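You operate a simulated robot arm through the tools that you are given. There is no shell and no other tool.

The job below is to be done with a simulated robot arm. You get a single attempt, and the scene is never put back.

TASK
Press the grey coupler onto the red length from the grey rail.
Fine: open the yellow cover, lay both in the press, close the cover, pull the lever, push it back, then open the cover.

It is judged by the outcome, as a careful person would: the job done as asked, and still so three seconds after it is handed in. It fails if anything else is knocked over, pushed out of place, dropped, spilled or broken. Lids that push on must go on centred and level and be pressed home; caps that screw on are set level and turned clockwise until they are tight.

THE ROBOT
A 7-joint arm with a two-finger gripper, fixed in place. Base frame: the origin is on the floor under the middle of its stand, x ahead of it, y to its left, z up; the work surface is at about z = 850. Units: mm, degrees, N and s.
With the tool pointing down near the work surface it reaches from about 340 to 720 mm from the base axis. Its first joint turns from -66.0 to 66.0 degrees. Payload 2.45 kg.
Tool frame: the origin (TCP) lies between the finger pads and is the grasp point; the fingertips stand 26 mm ahead of it; z points along the fingers, y is the line along which they close. The gripper opens to 96 mm; its body begins 69 mm behind the TCP.
Orientation is told as [roll, pitch, yaw] about the base's x, y, z axes, in that order, counted from this pose: with the fingers straight down and closing along the base's y, the tool's x points along the base's -x, its y along +y and its z along -z.

THE INTERFACE
- The arm moves only by the tool nudge_tool. Its argument "rows" is a list of rows, each a list of 6 numbers: the shift along the base's x, y, z in mm, then the turn, a rotation vector about the base's x, y, z in degrees. In form: [[dx, dy, dz, ax, ay, az], ...]. A call has 1 to 20 rows; each row is the pose to reach, as a shift and turn from the pose commanded when the call began. "claw" is the closure, from 0 (fully open) to 1 (shut), set as the call begins (left out, the last holds). Rows are played at 5 a second. More than 50 mm and 8.6 degrees between two rows, or a gripper value outside its range, and nothing of the call is played. Where a pose cannot be reached the arm comes as near as it can. A force on the tool above 90 N (or 10 N above the force at the start of the call, whichever is more), or a blocked arm, ends the call early, and 0.2 s more pass. Each finger travels about 50 mm/s and halts on what it meets, pressing with about 22 N; the grip force reading is that of the motor and also rises with nothing between the fingers. The clock runs only during rows and for 0.2 s after the last one: add rows that repeat a pose to give the fingers time. The reply holds the time, the measured pose of the TCP, the force on the tool along the base axes, the opening and the grip force, in the units named above and with some noise, with the torque about the TCP (base axes, N m) and any sound that the robot's microphone picked up, and new pictures: "pictures" is both (left out), scene, wrist or none.
- Cameras (640 x 400 px; columns grow to the right, rows downward): "scene" is fixed at [150.5, -379.6, 1434.1]; the picture's right is [0.89, -0.46, 0.00], its down [-0.21, -0.41, -0.89] and it looks along [0.41, 0.79, -0.46] (base axes); focal length 282 px, centre (320, 200). "wrist" rides on the gripper at [82, 3, -98] in the tool frame; the picture's right is [-0.04, 1.00, 0.00], its down [-0.73, -0.03, -0.68] and it looks along [-0.68, -0.03, 0.73] (tool axes); focal length 256 px, centre (320, 200). There is no depth. A picture from a camera that has moved, and an enlarged one, comes with that camera's place and axes in the base frame and with its lens.
- inspect(camera, box): a new picture of the part [left, top, right, bottom] of that camera's present view, enlarged. No time passes.
- job_done(): hands the job in; it is judged then, once.

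Places have to be worked out from the pictures, the camera data and where the tool is seen. Open the gripper and draw the arm clear of the work before you hand the job in, unless the task says otherwise.

The tools are called as a command line: name --pt "numbers of a row" for each row, then --argument value for the rest, lists and objects as JSON in quotes. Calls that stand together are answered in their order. nudge_tool: Moves the arm, as the interface text tells. Its arguments: {"type":"object","properties":{"rows":{"type":"array","items":{"type":"array","items":{"type":"number"}}},"claw":{"type":"number"},"pictures":{"type":"string","enum":["both","scene","wrist","none"]}},"required":["rows"]} The other tools are called the same way: inspect (camera, box) takes an enlarged picture of a part of a camera's view; job_done () hands the job in.

At the start:

```text
time_s: 0.0
position: [326.9, 160.7, 1335.1]
tool_rot: [-0.1, 0.2, 0.0]
ft_force: [0.0, -0.2, 0.9]
torque: [0.03, -0.05, 0.03]
gripper_width: 96.0
grip_force: 0.0
```

scene: 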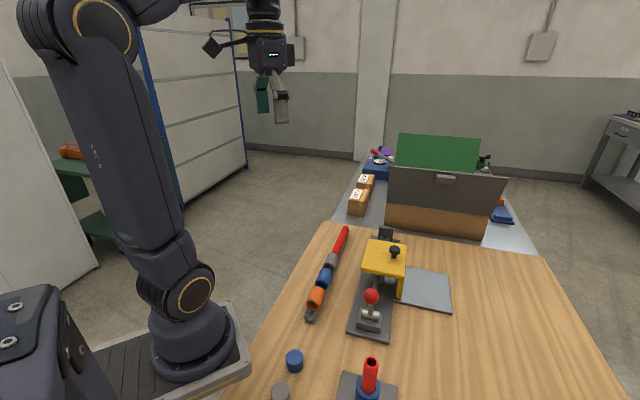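
wrist: 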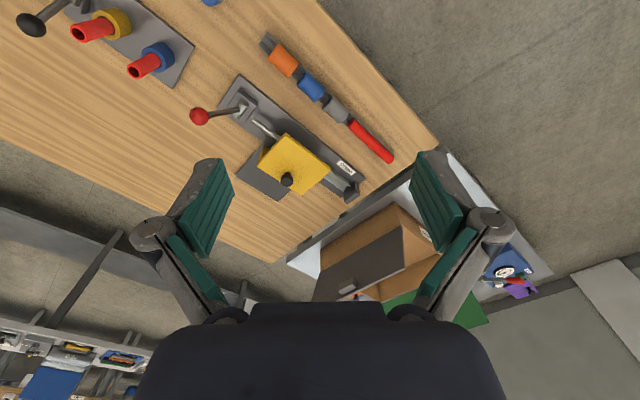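

I'll start by looking closely at both camera views to identify the parts.

inspect --camera "scene" --box '[280, 215, 460, 345]'

inspect --camera "scene" --box '[250, 320, 420, 400]'

inspect --camera "wrist" --box '[180, 20, 420, 220]'

inspect --camera "wrist" --box '[0, 0, 240, 140]'

```text
3.08 times, centred on (370, 280) of scene
camera zoom: at [150.5, -379.6, 1434.1], right [0.89, -0.46, 0.0], down [-0.21, -0.41, -0.89], along [0.41, 0.79, -0.46], focal length 868 px, centre (166, -46)
```

zoom: 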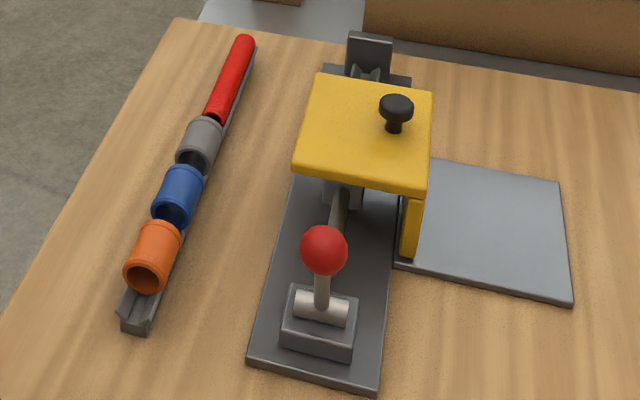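

```text
3.76 times, centred on (335, 360) of scene
camera zoom: at [150.5, -379.6, 1434.1], right [0.89, -0.46, 0.0], down [-0.21, -0.41, -0.89], along [0.41, 0.79, -0.46], focal length 1062 px, centre (264, -402)
```

zoom: 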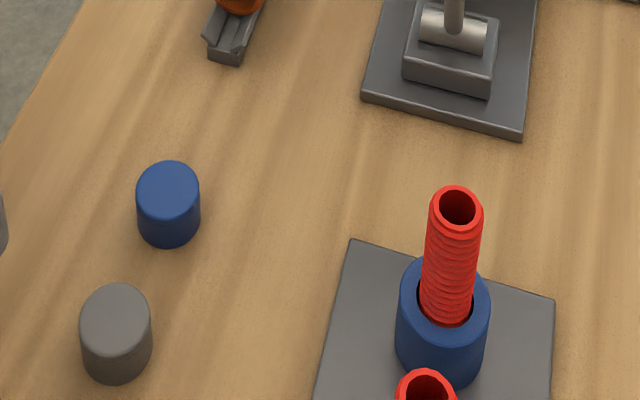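

```text
2.00 times, centred on (300, 120) of wrist
camera zoom: at [246.8, 162.1, 1433.4], right [0.04, 1.0, 0.0], down [0.73, -0.03, 0.68], along [0.68, -0.03, -0.73], focal length 512 px, centre (360, 360)
```

zoom: 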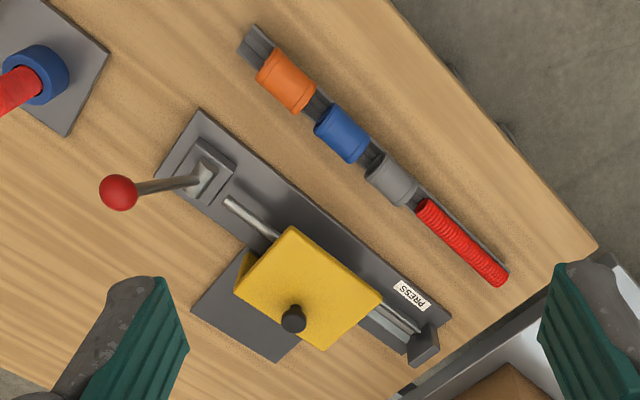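

```text
2.67 times, centred on (120, 70) of wrist
camera zoom: at [246.8, 162.1, 1433.4], right [0.04, 1.0, 0.0], down [0.73, -0.03, 0.68], along [0.68, -0.03, -0.73], focal length 683 px, centre (853, 547)
```

zoom: 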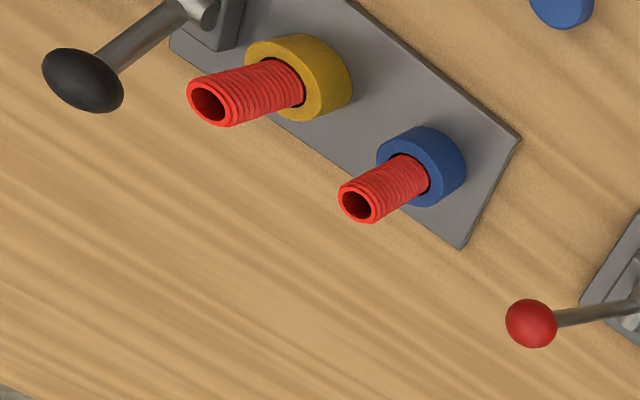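

The grey rail carries orange, blue and grey couplers plus the red ribbed length, lying about 45° to the x axis. The press stands parallel to it, with its cover top near (595, 88, 932). I'm lowering the wrist camera for a closer look at the press.

nudge_tool --pt "9 -13 -34 0 0 0" --pt "18 -27 -68 0 0 0" --pt "27 -40 -102 0 0 0" --pt "36 -54 -137 0 0 0" --pt "45 -67 -171 0 0 0" --pt "53 -80 -205 0 0 0" --pt "53 -80 -205 0 0 0" --claw 0

```text
time_s: 1.6
position: [382.8, 78.5, 1129.5]
tool_rot: [0.1, 0.1, -0.1]
ft_force: [-0.2, -0.2, 0.1]
torque: [0.03, 0.02, 0.0]
gripper_width: 95.7
grip_force: 0.1
camera wrist: at [301.2, 82.4, 1228.5], right [0.04, 1.0, 0.0], down [0.73, -0.03, 0.68], along [0.68, -0.03, -0.73], focal length 256 px, centre (320, 200)
```

scene: 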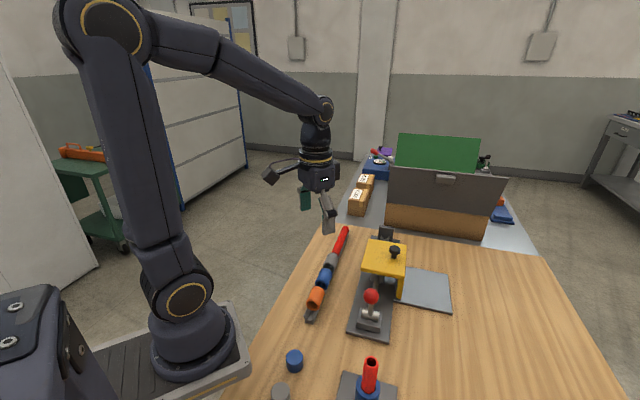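
wrist: 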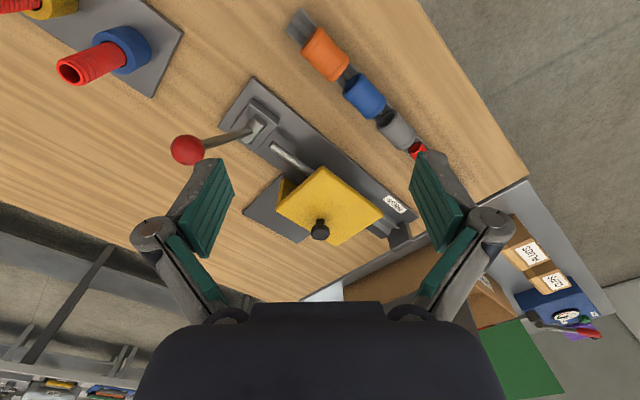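

The press is now in the middle of the wrist view. I'll enlarge it and the rail.

inspect --camera "wrist" --box '[210, 70, 430, 260]'

inspect --camera "wrist" --box '[270, 0, 450, 170]'

inspect --camera "scene" --box '[340, 220, 460, 340]'

```text
2.11 times, centred on (320, 165) of wrist
camera zoom: at [301.2, 82.4, 1228.5], right [0.04, 1.0, 0.0], down [0.73, -0.03, 0.68], along [0.68, -0.03, -0.73], focal length 539 px, centre (320, 274)
```

zoom: 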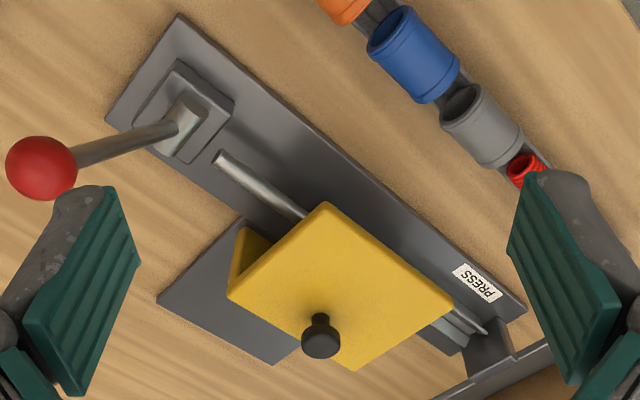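

```text
2.35 times, centred on (360, 85) of wrist
camera zoom: at [301.2, 82.4, 1228.5], right [0.04, 1.0, 0.0], down [0.73, -0.03, 0.68], along [0.68, -0.03, -0.73], focal length 602 px, centre (226, 471)
```

zoom: 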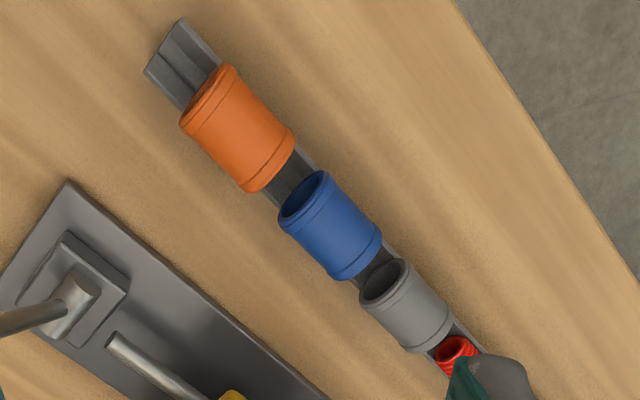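

```text
3.33 times, centred on (400, 280) of scene
camera zoom: at [150.5, -379.6, 1434.1], right [0.89, -0.46, 0.0], down [-0.21, -0.41, -0.89], along [0.41, 0.79, -0.46], focal length 941 px, centre (53, -67)
```

zoom: 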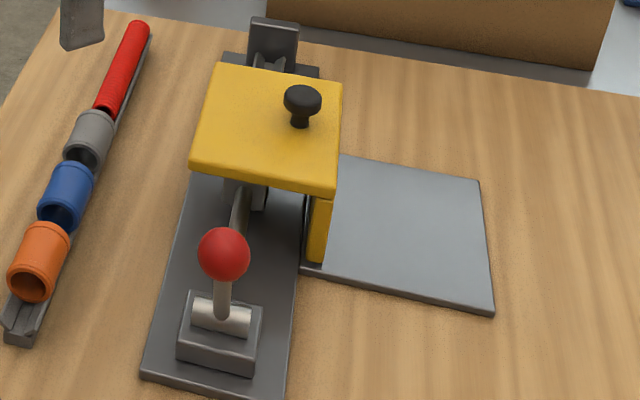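

The cover looks like an L: a top plate about 139×116 mm with a side wall on its right edge that comes down beside the grey pad. To see whether it hinges or slides, I'll look from the right side, turning the tool 90° and moving to about (560, -120, 1060).

nudge_tool --pt "15 -16 -6 0 0 7.5" --pt "30 -33 -12 0 0 15" --pt "44 -50 -18 0 0 22.5" --pt "59 -66 -23 0 0 30" --pt "74 -83 -29 0 0 37.5" --pt "89 -99 -35 0 0 45" --pt "103 -116 -41 0 0 52.5" --pt "118 -132 -47 0 0 60" --pt "133 -149 -53 0 0 67.5" --pt "148 -165 -58 0 0 75" --pt "162 -182 -64 0 0 82.5" --pt "177 -198 -70 0 0 90" --pt "177 -198 -70 0 0 90"

```text
time_s: 4.4
position: [558.6, -118.6, 1058.9]
tool_rot: [0.1, 0.1, 90.1]
ft_force: [0.5, -0.6, -0.3]
torque: [-0.01, -0.02, 0.01]
gripper_width: 95.7
grip_force: 0.0
camera wrist: at [556.5, -199.6, 1158.8], right [-1.0, 0.04, 0.0], down [0.03, 0.73, 0.68], along [0.03, 0.68, -0.73], focal length 256 px, centre (320, 200)
```

scene: 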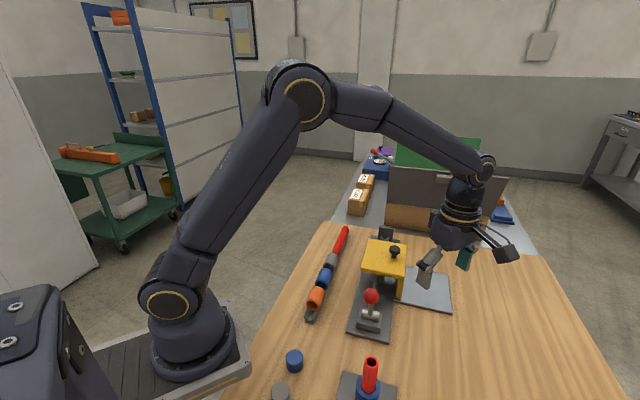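
wrist: 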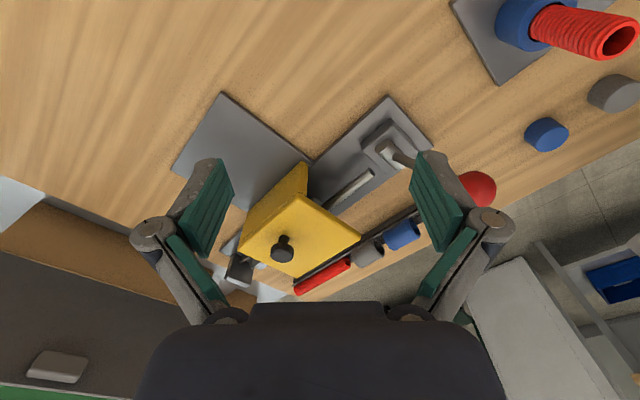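

inspect --camera "wrist" --box '[200, 130, 380, 300]'

inspect --camera "wrist" --box '[480, 0, 640, 160]'

```text
2.35 times, centred on (290, 215) of wrist
camera zoom: at [556.5, -199.6, 1158.8], right [-1.0, 0.04, 0.0], down [0.03, 0.73, 0.68], along [0.03, 0.68, -0.73], focal length 602 px, centre (391, 165)
```

zoom: 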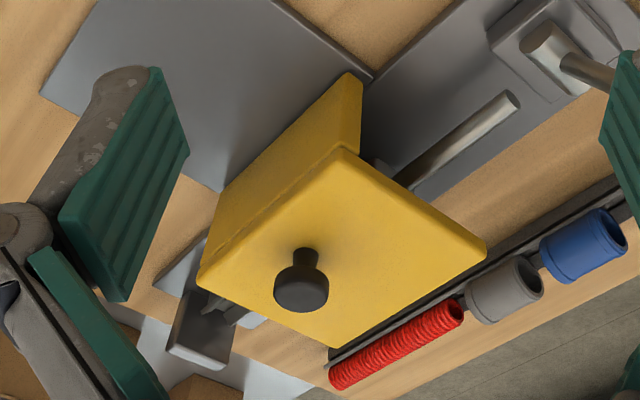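

```text
2.50 times, centred on (560, 80) of wrist
camera zoom: at [556.5, -199.6, 1158.8], right [-1.0, 0.04, 0.0], down [0.03, 0.73, 0.68], along [0.03, 0.68, -0.73], focal length 640 px, centre (-280, 500)
```

zoom: 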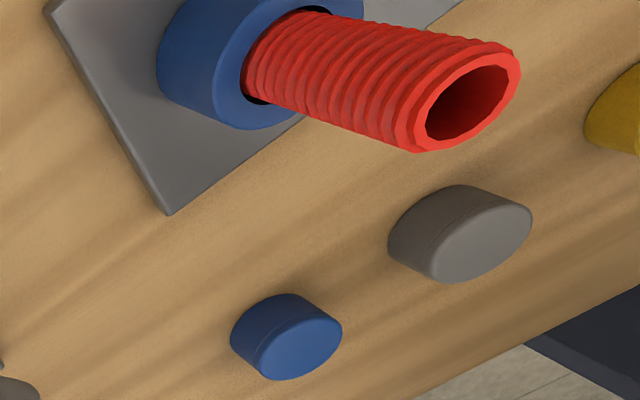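

The side wall runs all the way down to the pad edge, so the cover probably hinges there and swings right over the pad. Triangulating puts the knob near (618, 70), with its head at about z = 965. I'll turn so the fingers close along the press axis and stop above the knob.

nudge_tool --pt "3.4 11 0 0 0 -8" --pt "6.9 22 0 0 0 -16" --pt "10.3 33 0 0 0 -24" --pt "13.7 44 0 0 0 -32" --pt "17 55 0 0 0 -40" --pt "20.6 66 0 0 0 -48" --pt "24 77 0 0 0 -56" --pt "27.5 88 0 0 0 -64" --pt "31 99 0 0 0 -72" --pt "34.4 110 0 0 0 -80" --pt "38 121 0 0 0 -88" --pt "41.2 132 0 0 0 -96" --pt "44.6 143 0 0 0 -104" --pt "48 154 0 0 0 -112" --pt "51.5 165 0 0 0 -120" --pt "55 176 0 0 0 -128" --pt "58.4 188.6 0 0 0 -135" --pt "58.4 188.6 0 0 0 -135"

```text
time_s: 8.2
position: [616.5, 67.9, 1058.9]
tool_rot: [0.0, 0.2, -45.1]
ft_force: [-0.2, 0.5, -0.2]
torque: [0.01, 0.01, 0.04]
gripper_width: 95.9
grip_force: 0.1
camera wrist: at [561.4, 128.5, 1158.8], right [0.74, 0.68, 0.0], down [0.5, -0.54, 0.68], along [0.46, -0.5, -0.73], focal length 256 px, centre (320, 200)
```

scene: 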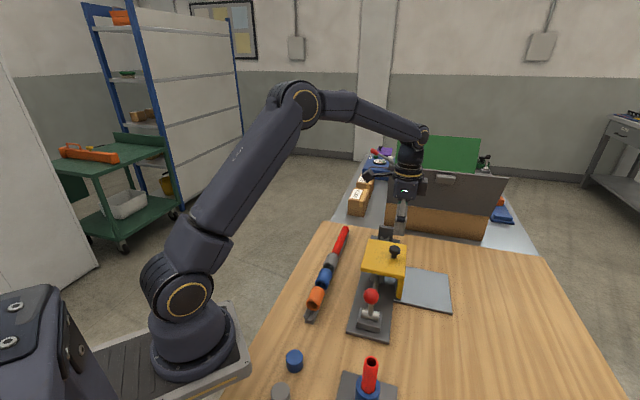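
wrist: 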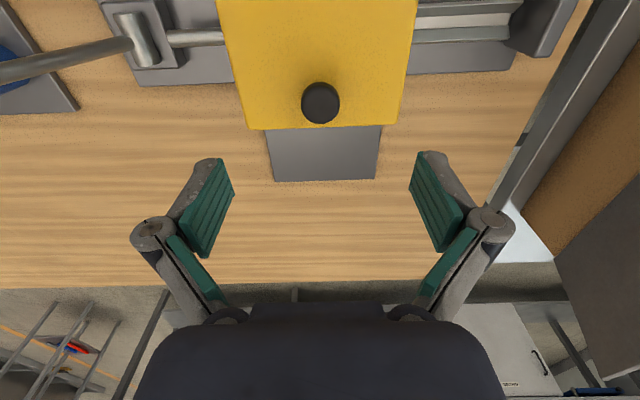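

The knob lies at about (615, 70), almost straight below the TCP. A zoom will show how much clearance there is before I descend.

inspect --camera "wrist" --box '[220, 0, 420, 190]'

inspect --camera "wrist" --box '[380, 0, 600, 120]'

inspect --camera "scene" --box '[350, 170, 450, 290]'

```text
2.11 times, centred on (320, 95) of wrist
camera zoom: at [561.4, 128.5, 1158.8], right [0.74, 0.68, 0.0], down [0.5, -0.54, 0.68], along [0.46, -0.5, -0.73], focal length 539 px, centre (320, 421)
```

zoom: 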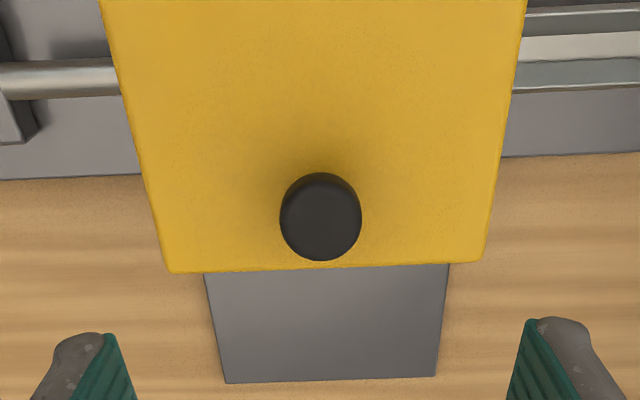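

```text
2.91 times, centred on (490, 60) of wrist
camera zoom: at [561.4, 128.5, 1158.8], right [0.74, 0.68, 0.0], down [0.5, -0.54, 0.68], along [0.46, -0.5, -0.73], focal length 745 px, centre (-174, 607)
```

zoom: 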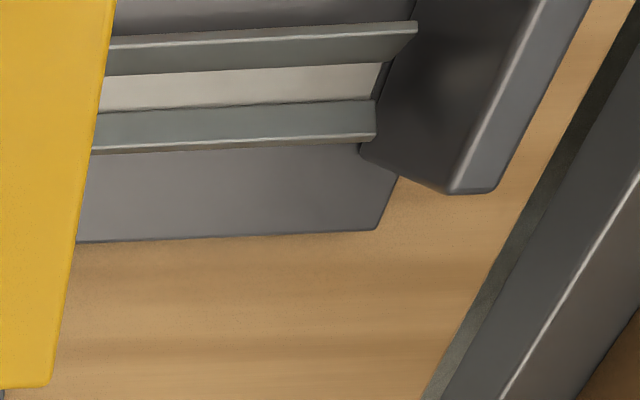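

```text
3.33 times, centred on (400, 230) of scene
camera zoom: at [150.5, -379.6, 1434.1], right [0.89, -0.46, 0.0], down [-0.21, -0.41, -0.89], along [0.41, 0.79, -0.46], focal length 941 px, centre (53, 100)
```

zoom: 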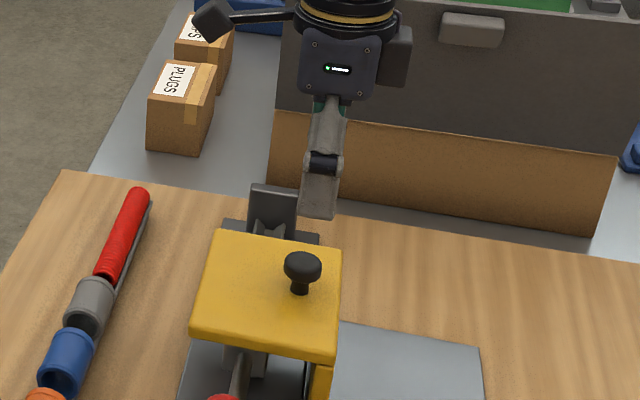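

The knob head is about 30 mm across and the plate top is at z ≈ 932. I'll descend around the knob to TCP z ≈ 967, which puts the tips near 941, then close on it.

nudge_tool --pt "-0.5 0.7 -25 0 0 0" --pt "-1 1.4 -50 0 0 0" --pt "-1 1.6 -72 0 0 0" --pt "-1 1.6 -85 0 0 0" --pt "-1 1.6 -92 0 0 0" --pt "-1 1.6 -92 0 0 0"

nudge_tool --pt "0 0 0 0 0 0" --pt "0 0 0 0 0 0" --pt "0 0 0 0 0 0" --pt "0 0 0 0 0 0" --pt "0 0 0 0 0 0" --claw 0.5

```text
time_s: 9.6
position: [616.2, 71.1, 966.8]
tool_rot: [0.2, 0.1, -45.0]
ft_force: [-0.4, -0.4, 0.0]
torque: [-0.02, 0.01, 0.0]
gripper_width: 95.8
grip_force: 0.1
camera wrist: at [560.9, 130.7, 1065.6], right [0.74, 0.68, 0.0], down [0.5, -0.54, 0.68], along [0.46, -0.5, -0.73], focal length 256 px, centre (320, 200)
```

scene: 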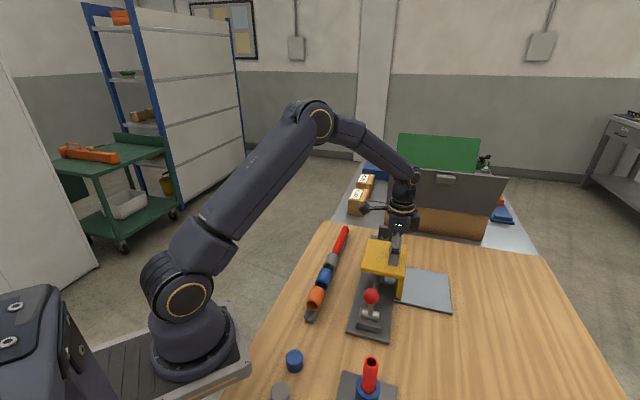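
wrist: 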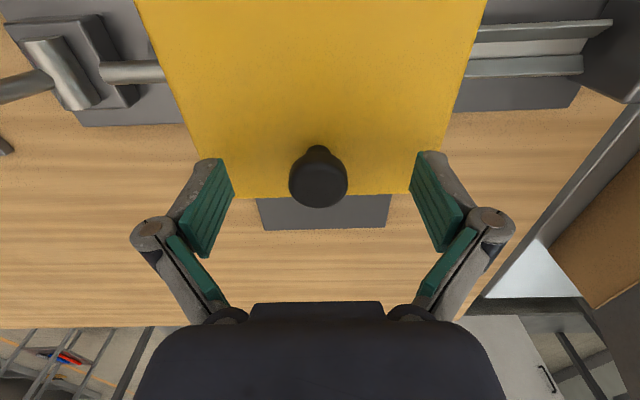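

```text
time_s: 10.8
position: [615.4, 71.7, 967.0]
tool_rot: [0.0, 0.1, -45.0]
ft_force: [-0.5, -0.1, 0.4]
torque: [-0.02, 0.0, -0.01]
gripper_width: 48.1
grip_force: 0.1
camera wrist: at [561.0, 130.7, 1065.9], right [0.74, 0.68, 0.0], down [0.5, -0.54, 0.68], along [0.46, -0.5, -0.73], focal length 256 px, centre (320, 200)
```

scene: 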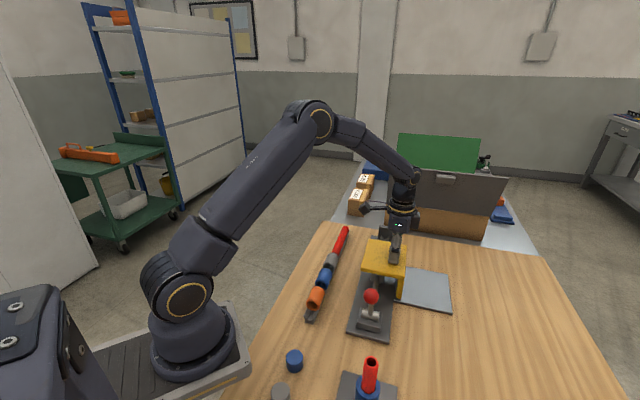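
wrist: 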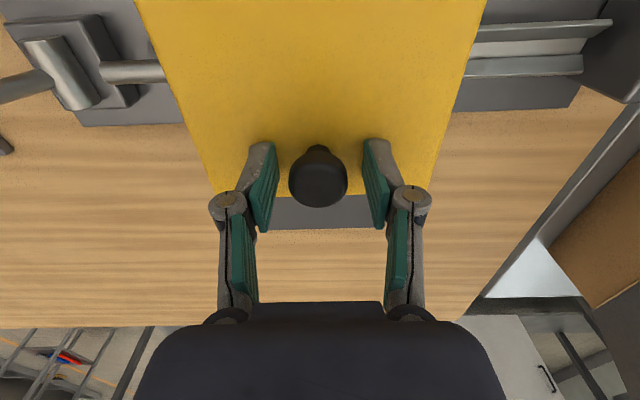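

The fingers straddle the knob evenly at head height, so I'll close onto it.

nudge_tool --pt "0 0 0 0 0 0" --pt "0 0 0 0 0 0" --pt "0 0 0 0 0 0" --pt "0 0 0 0 0 0" --claw 1 --pictures "wrist"

```text
time_s: 11.8
position: [615.7, 70.9, 966.5]
tool_rot: [0.0, 0.1, -45.0]
ft_force: [-5.6, -5.6, 2.4]
torque: [0.04, 0.16, -0.01]
gripper_width: 28.3
grip_force: 45.1
camera wrist: at [560.7, 130.0, 1065.9], right [0.74, 0.68, 0.0], down [0.5, -0.54, 0.68], along [0.46, -0.5, -0.73], focal length 256 px, centre (320, 200)
```

wrist: 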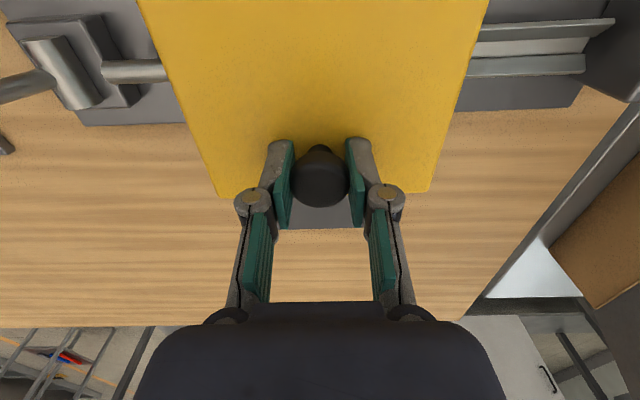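

The knob is gripped at 28 mm. I'll test the cover with a small move to the right and slightly up, as a hinge at the wall's foot would allow, and read the forces.

nudge_tool --pt "1.7 -1.7 0.6 0 0 0" --pt "3.4 -3.4 1.2 0 0 0" --pt "5.1 -5.1 1.8 0 0 0" --pt "6.8 -6.8 2.3 0 0 0" --pt "6.8 -6.8 2.3 0 0 0"

```text
time_s: 13.0
position: [621.2, 65.4, 967.5]
tool_rot: [-0.2, 0.4, -44.9]
ft_force: [-2.7, -2.0, -33.7]
torque: [-0.21, -0.15, 0.14]
gripper_width: 28.0
grip_force: 45.0
camera wrist: at [566.8, 124.1, 1066.3], right [0.73, 0.68, 0.0], down [0.5, -0.54, 0.68], along [0.46, -0.5, -0.74], focal length 256 px, centre (320, 200)
```

scene: 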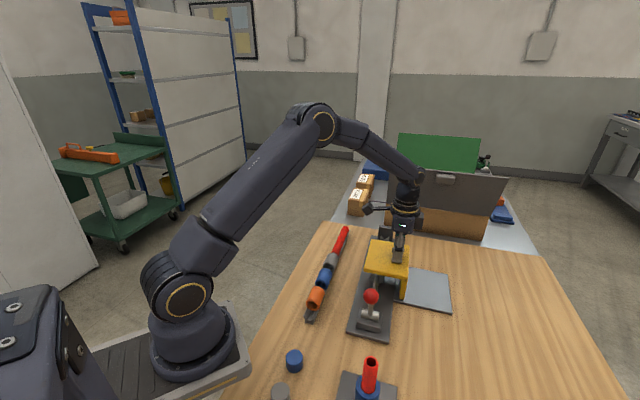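
wrist: 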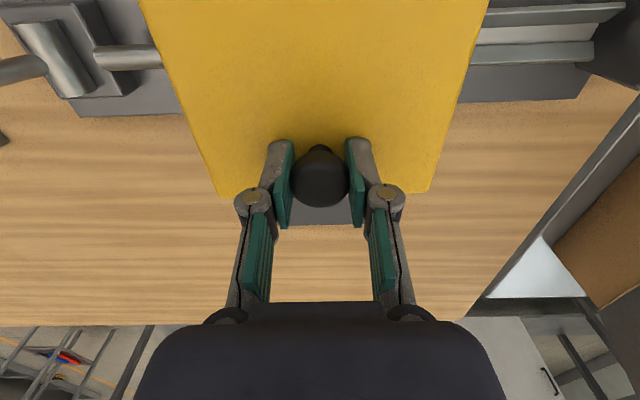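

Lifting is resisted (-34 N) while sideways motion is nearly free, so the cover slides right over the grey pad. I'll drop back to the original height and slide it in small steps.

nudge_tool --pt "1 -1 -2.3 0 0 0" --pt "6 -6 -2.3 0 0 0" --pt "12 -12 -2.3 0 0 0" --pt "18 -18 -2.3 0 0 0" --pt "24 -24 -2.3 0 0 0" --pt "24 -24 -2.3 0 0 0"

```text
time_s: 14.4
position: [646.3, 40.5, 966.6]
tool_rot: [0.0, 0.0, -45.2]
ft_force: [-9.7, -9.3, -10.4]
torque: [0.01, 0.17, 0.01]
gripper_width: 28.0
grip_force: 45.1
camera wrist: at [591.0, 99.7, 1066.0], right [0.74, 0.68, 0.0], down [0.5, -0.54, 0.68], along [0.46, -0.5, -0.73], focal length 256 px, centre (320, 200)
```

scene: 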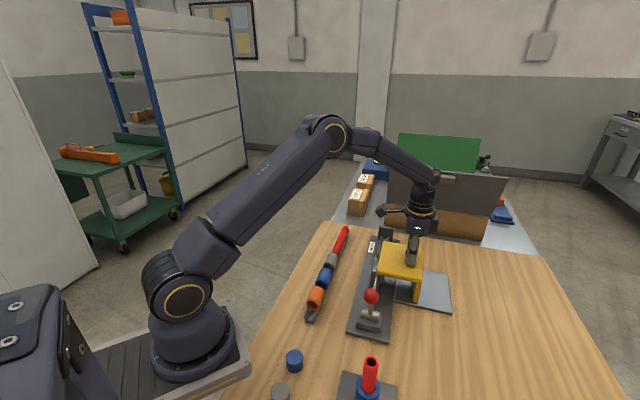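
wrist: 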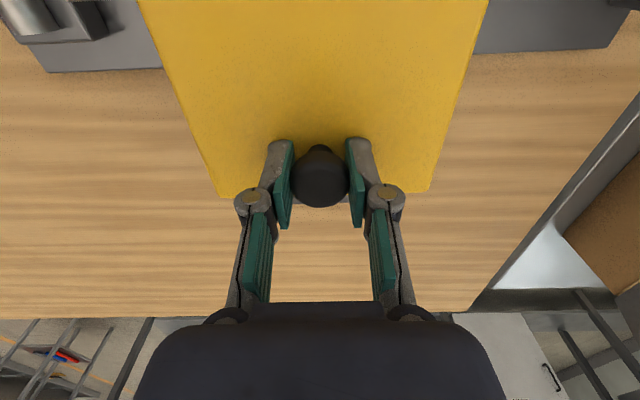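

The cover slides along smoothly. I'll keep going right with a small correction toward -s and watch for the end stop.

nudge_tool --pt "5 -6.4 -0.5 0 0 0" --pt "10.6 -12 -0.5 0 0 0" --pt "16.3 -17.7 -0.5 0 0 0" --pt "22 -23.4 -0.5 0 0 0" --pt "27.7 -29 -0.5 0 0 0" --pt "33.3 -34.7 -0.5 0 0 0" --pt "33.3 -34.7 -0.5 0 0 0"

```text
time_s: 16.0
position: [679.1, 6.2, 967.4]
tool_rot: [0.0, 0.1, -45.1]
ft_force: [-7.6, -5.7, -5.0]
torque: [0.3, 0.37, 0.02]
gripper_width: 28.5
grip_force: 45.3
camera wrist: at [624.3, 65.9, 1066.2], right [0.74, 0.68, 0.0], down [0.5, -0.54, 0.68], along [0.46, -0.5, -0.74], focal length 256 px, centre (320, 200)
```

scene: 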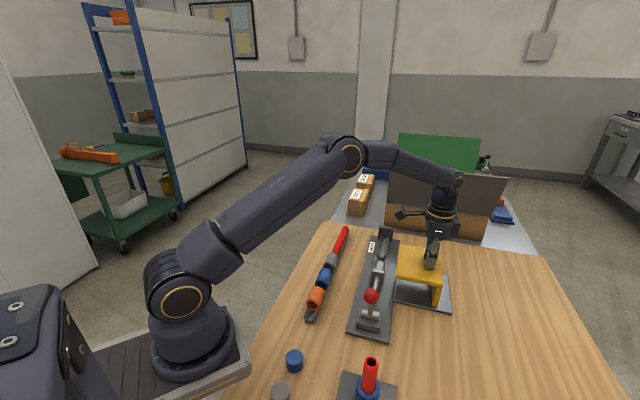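
wrist: 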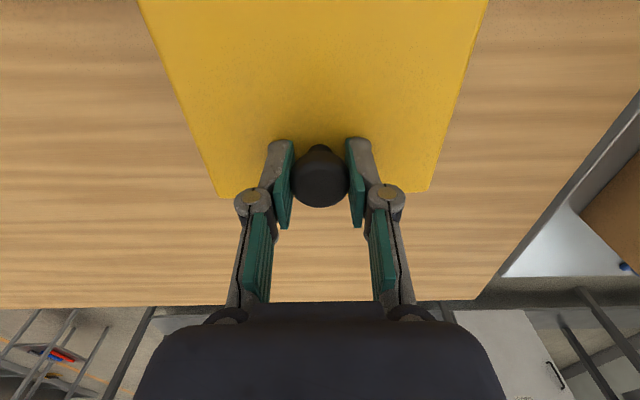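

The cover has moved about 90 mm. I'll continue in finer steps to find the end of travel.

nudge_tool --pt "3 -3.6 -0.3 0 0 0" --pt "6 -6.8 -0.3 0 0 0" --pt "9 -10 -0.3 0 0 0" --pt "12 -13 -0.3 0 0 0" --pt "15 -16 -0.3 0 0 0" --pt "18 -19 -0.3 0 0 0" --pt "21 -22 -0.3 0 0 0" --pt "21 -22 -0.3 0 0 0"

```text
time_s: 17.8
position: [700.5, -14.4, 967.3]
tool_rot: [0.2, 0.1, -45.0]
ft_force: [-4.2, 10.0, 4.0]
torque: [-0.24, -0.12, 0.03]
gripper_width: 28.1
grip_force: 44.9
camera wrist: at [645.2, 44.8, 1066.2], right [0.73, 0.68, 0.0], down [0.5, -0.54, 0.68], along [0.46, -0.5, -0.74], focal length 256 px, centre (320, 200)
```

scene: 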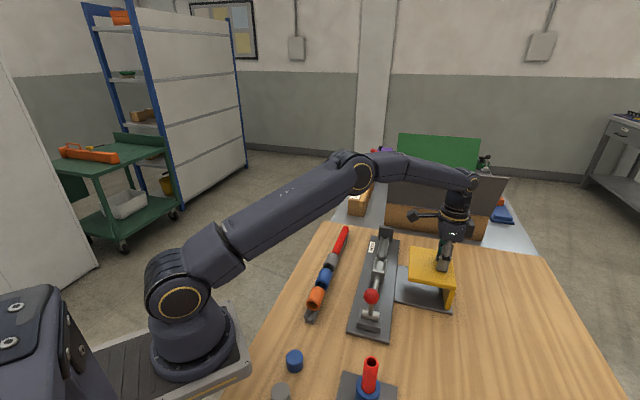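
wrist: 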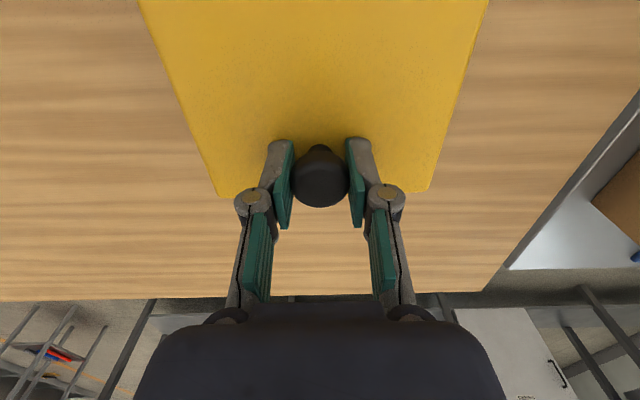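

The sideways force has risen to about 10 N after 120 mm, so the cover is fully open against its stop. I'll release the knob and rise straight up.

nudge_tool --pt "-0.7 0.7 0 0 0 0" --pt "-0.7 0.7 0 0 0 0" --pt "-0.7 0.7 0 0 0 0" --claw 0.4 --pictures "none"

nudge_tool --pt "0 0 30 0 0 0" --pt "0 0 65 0 0 0" --pt "-25 10 100 0 0 0" --pt "-60 20 130 0 0 0" --pt "-100 30 150 0 0 0" --pt "-100 30 150 0 0 0"

```text
time_s: 18.6
position: [699.1, -15.7, 966.1]
tool_rot: [0.1, -0.1, -45.1]
ft_force: [0.0, 0.3, -0.6]
torque: [0.01, 0.0, -0.02]
gripper_width: 57.7
grip_force: 0.0
```

```text
time_s: 20.0
position: [597.4, 15.0, 1116.2]
tool_rot: [0.1, -0.1, -45.1]
ft_force: [0.5, 0.8, 0.3]
torque: [-0.01, -0.01, 0.0]
gripper_width: 57.6
grip_force: 0.0
camera wrist: at [543.4, 74.1, 1215.6], right [0.74, 0.68, 0.0], down [0.5, -0.54, 0.68], along [0.46, -0.5, -0.73], focal length 256 px, centre (320, 200)
```

scene: 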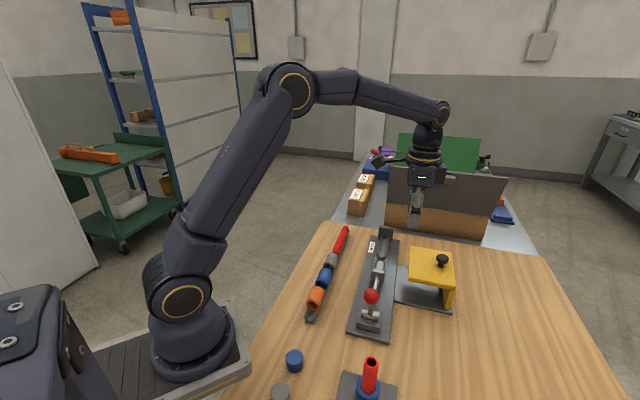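
wrist: 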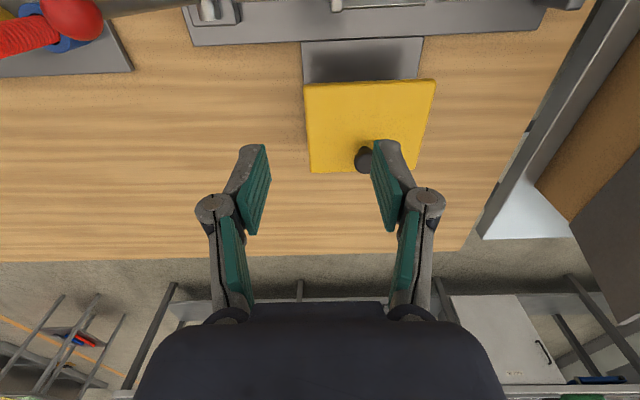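

The cover stands fully open on its pad. Now I'll turn so the fingers close across the press axis and the camera looks along it, from above the lever end, to see the cradle.

nudge_tool --pt "-9 -2 0 0 0 7.5" --pt "-18 -4 0 0 0 15" --pt "-27 -6 0 0 0 22.5" --pt "-36 -7 0 0 0 30" --pt "-45 -9 0 0 0 37.5" --pt "-54 -11 0 0 0 45" --pt "-63 -13 0 0 0 52.5" --pt "-72 -15 0 0 0 60" --pt "-81 -17 0 0 0 67.5" --pt "-90 -18 -15 0 0 75" --pt "-100 -20 -30 0 0 82.5" --pt "-109 -22 -50 0 0 90" --pt "-109 -22 -50 0 0 90" --claw 0

inspect --camera "wrist" --box '[240, 60, 420, 300]'

```text
time_s: 22.8
position: [490.5, -9.2, 1065.4]
tool_rot: [0.1, 0.0, 45.1]
ft_force: [0.4, 0.3, 0.4]
torque: [0.01, 0.01, 0.02]
gripper_width: 96.1
grip_force: 0.0
camera wrist: at [431.5, -64.5, 1164.9], right [-0.68, 0.73, 0.0], down [0.54, 0.5, 0.68], along [0.5, 0.46, -0.73], focal length 256 px, centre (320, 200)
```

scene: 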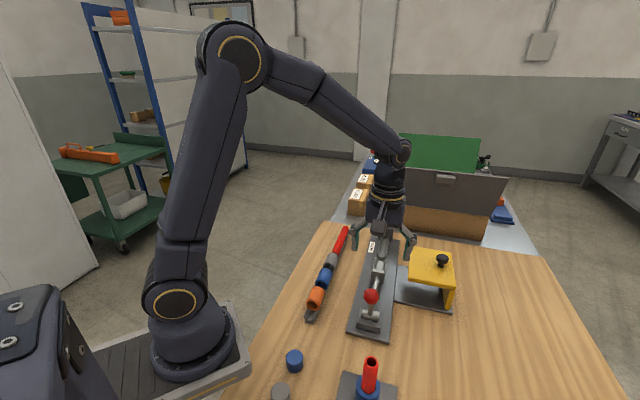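
wrist: 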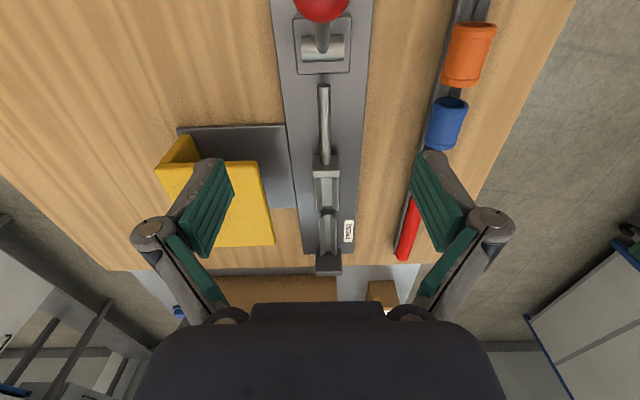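

```text
1.67 times, centred on (330, 180) of wrist
camera zoom: at [431.5, -64.5, 1164.9], right [-0.68, 0.73, 0.0], down [0.54, 0.5, 0.68], along [0.5, 0.46, -0.73], focal length 427 px, centre (303, 233)
```

zoom: 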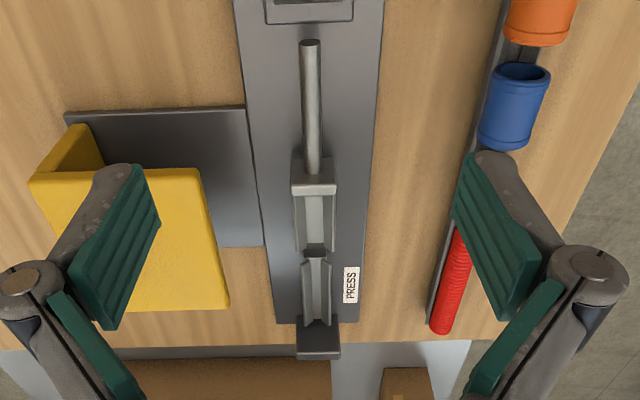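

The opened press shows a rod, a guide block, then two cradle sections ending at a far stop. I'll zoom in on the cradle and the rail.

inspect --camera "wrist" --box '[290, 130, 370, 280]'

inspect --camera "scene" --box '[340, 220, 430, 340]'

```text
2.67 times, centred on (330, 205) of wrist
camera zoom: at [431.5, -64.5, 1164.9], right [-0.68, 0.73, 0.0], down [0.54, 0.5, 0.68], along [0.5, 0.46, -0.73], focal length 683 px, centre (293, 187)
```

zoom: 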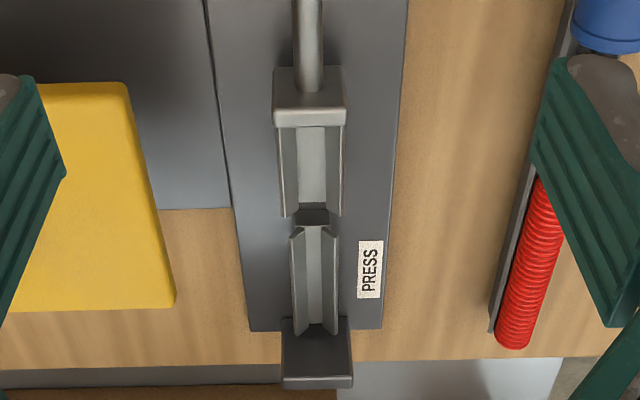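

```text
3.33 times, centred on (385, 280) of scene
camera zoom: at [150.5, -379.6, 1434.1], right [0.89, -0.46, 0.0], down [-0.21, -0.41, -0.89], along [0.41, 0.79, -0.46], focal length 941 px, centre (103, -67)
```

zoom: 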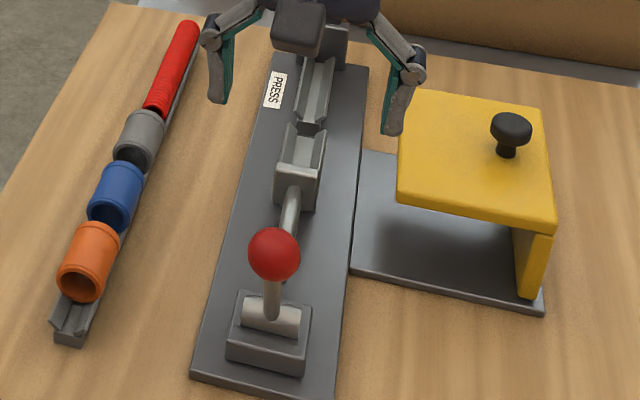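

The cradle sits at r ≈ 350 (across) with the stop face near s ≈ 665 along the 45° axis. There's a wide section for the coupler, then a narrow V for the length. Next I'll move over the rail (r ≈ 216) to measure the red length and grey coupler.

nudge_tool --pt "0 28 0 0 0 0" --pt "0 60 0 0 0 0" --pt "0 95 -10 0 0 0" --pt "0 130 -25 0 0 0" --pt "0 165 -45 0 0 0" --pt "1.7 196 -65 0 0 0" --pt "1.7 196 -65 0 0 0"

inspect --camera "wrist" --box '[240, 40, 400, 300]'

```text
time_s: 24.4
position: [496.2, 187.5, 999.7]
tool_rot: [0.0, 0.0, 44.9]
ft_force: [0.0, -0.1, 0.2]
torque: [-0.02, -0.02, 0.01]
gripper_width: 96.0
grip_force: 0.1
camera wrist: at [435.9, 132.6, 1099.5], right [-0.68, 0.74, 0.0], down [0.54, 0.5, 0.68], along [0.5, 0.46, -0.73], focal length 256 px, centre (320, 200)
```

scene: 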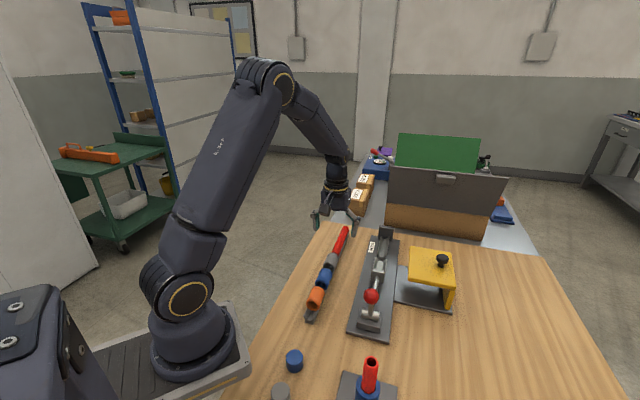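
wrist: 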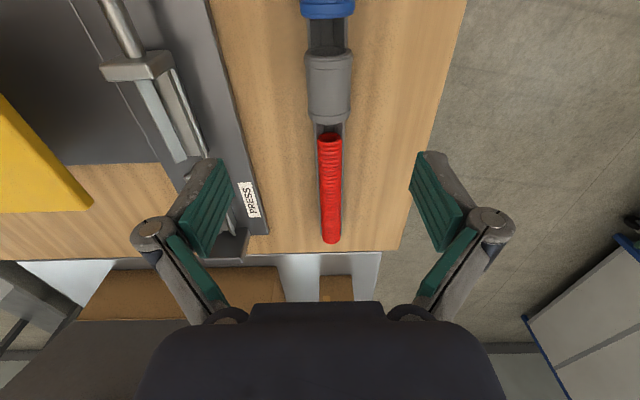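

```text
1.54 times, centred on (320, 170) of wrist
camera zoom: at [435.9, 132.6, 1099.5], right [-0.68, 0.74, 0.0], down [0.54, 0.5, 0.68], along [0.5, 0.46, -0.73], focal length 394 px, centre (320, 246)
```

zoom: 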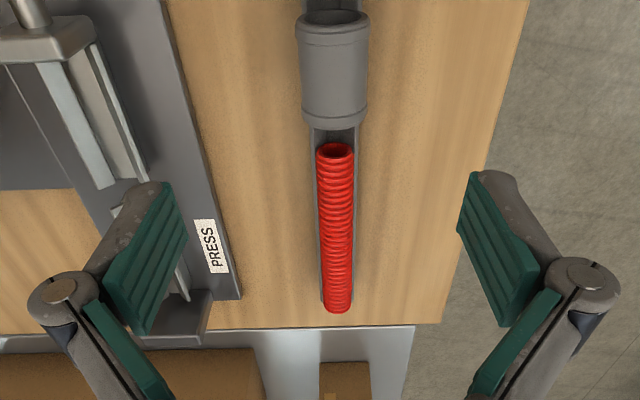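

I'll zoom tighter on the red length, the coupler and the far cradle.

inspect --camera "wrist" --box '[290, 30, 370, 80]'

inspect --camera "wrist" --box '[280, 110, 380, 250]'

inspect --camera "wrist" --box '[90, 0, 270, 270]'

```text
8.00 times, centred on (330, 55) of wrist
camera zoom: at [435.9, 132.6, 1099.5], right [-0.68, 0.74, 0.0], down [0.54, 0.5, 0.68], along [0.5, 0.46, -0.73], focal length 2048 px, centre (240, 1360)
```

zoom: 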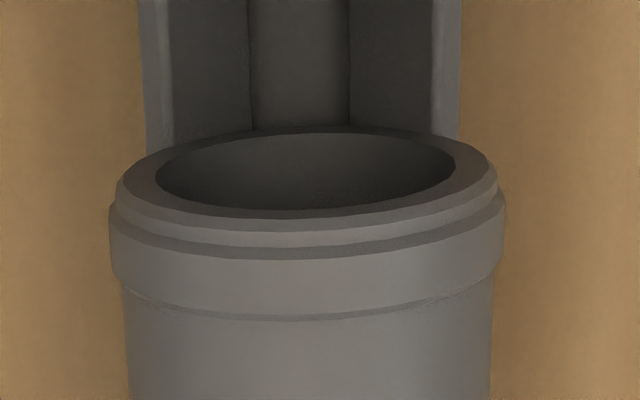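

```text
2.86 times, centred on (330, 180) of wrist
camera zoom: at [435.9, 132.6, 1099.5], right [-0.68, 0.74, 0.0], down [0.54, 0.5, 0.68], along [0.5, 0.46, -0.73], focal length 731 px, centre (291, 257)
```

zoom: 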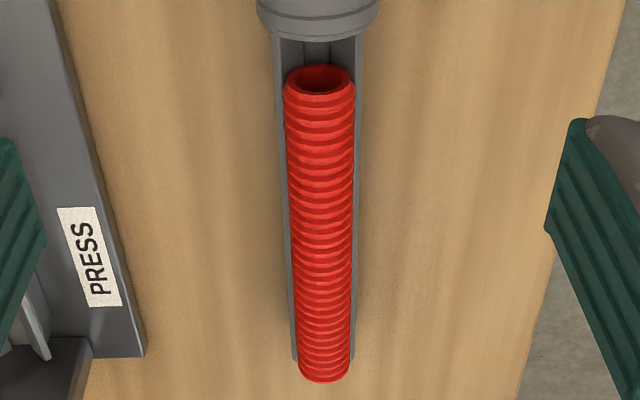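

```text
1.48 times, centred on (180, 135) of wrist
camera zoom: at [435.9, 132.6, 1099.5], right [-0.68, 0.74, 0.0], down [0.54, 0.5, 0.68], along [0.5, 0.46, -0.73], focal length 379 px, centre (527, 296)
```

zoom: 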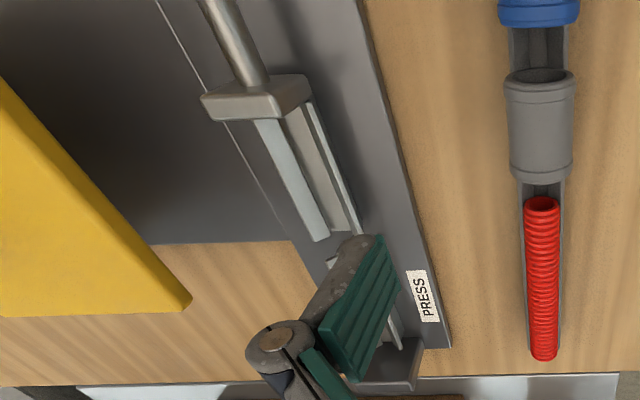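

The rail axis is at r ≈ 210. The red length is about 24 mm across and 154 mm long, and the coupler is about 38 mm across and 50 mm long. I need tighter numbers for the cradle, so I'll bring the camera close over it.

nudge_tool --pt "14 -17 0 0 0 0" --pt "28 -34 0 0 0 0" --pt "42 -51 0 0 0 0" --pt "56 -68 0 0 0 0" --pt "70 -85 -12 0 0 0" --pt "84 -102 -25 0 0 0" --pt "84 -102 -25 0 0 0"

inspect --camera "wrist" --box '[260, 0, 380, 150]'

inspect --camera "wrist" --box '[260, 130, 380, 290]'

```text
time_s: 26.0
position: [578.0, 87.7, 976.1]
tool_rot: [0.0, 0.2, 45.0]
ft_force: [0.4, -0.8, 1.0]
torque: [-0.02, -0.01, 0.01]
gripper_width: 96.2
grip_force: 0.0
camera wrist: at [518.6, 31.2, 1074.9], right [-0.68, 0.74, 0.0], down [0.54, 0.5, 0.68], along [0.5, 0.46, -0.73], focal length 256 px, centre (320, 200)
```

scene: 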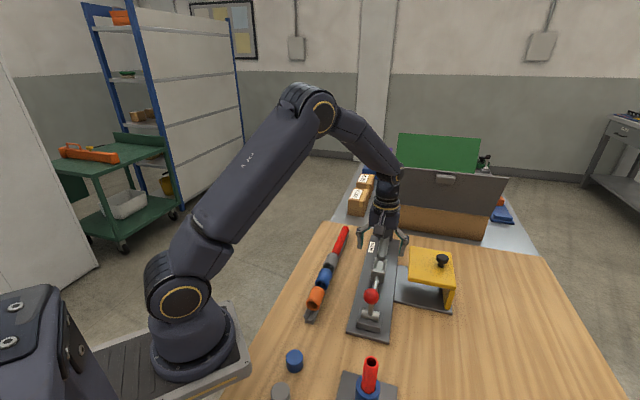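
wrist: 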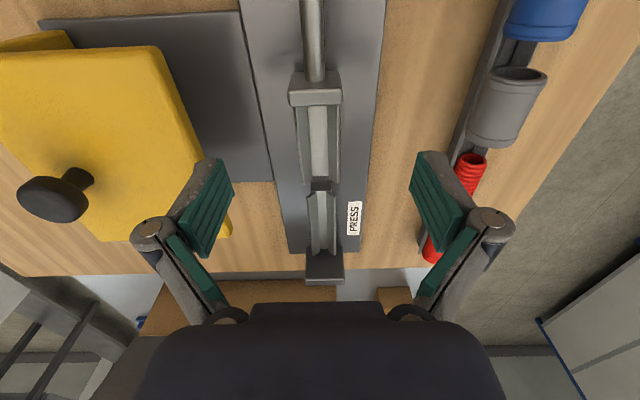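

```text
2.67 times, centred on (320, 75) of wrist
camera zoom: at [518.6, 31.2, 1074.9], right [-0.68, 0.74, 0.0], down [0.54, 0.5, 0.68], along [0.5, 0.46, -0.73], focal length 683 px, centre (320, 533)
```

zoom: 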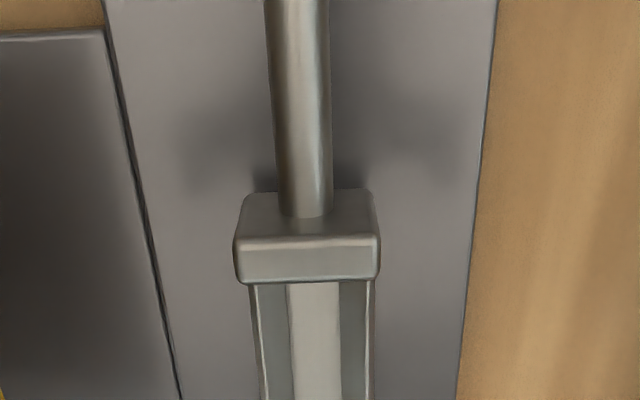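

```text
2.50 times, centred on (320, 210) of wrist
camera zoom: at [518.6, 31.2, 1074.9], right [-0.68, 0.74, 0.0], down [0.54, 0.5, 0.68], along [0.5, 0.46, -0.73], focal length 640 px, centre (320, 175)
```

zoom: 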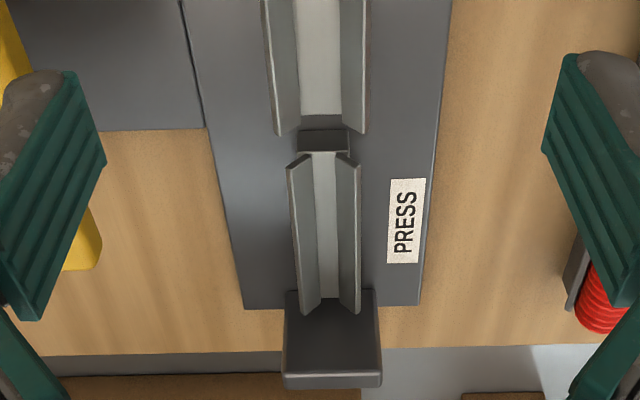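

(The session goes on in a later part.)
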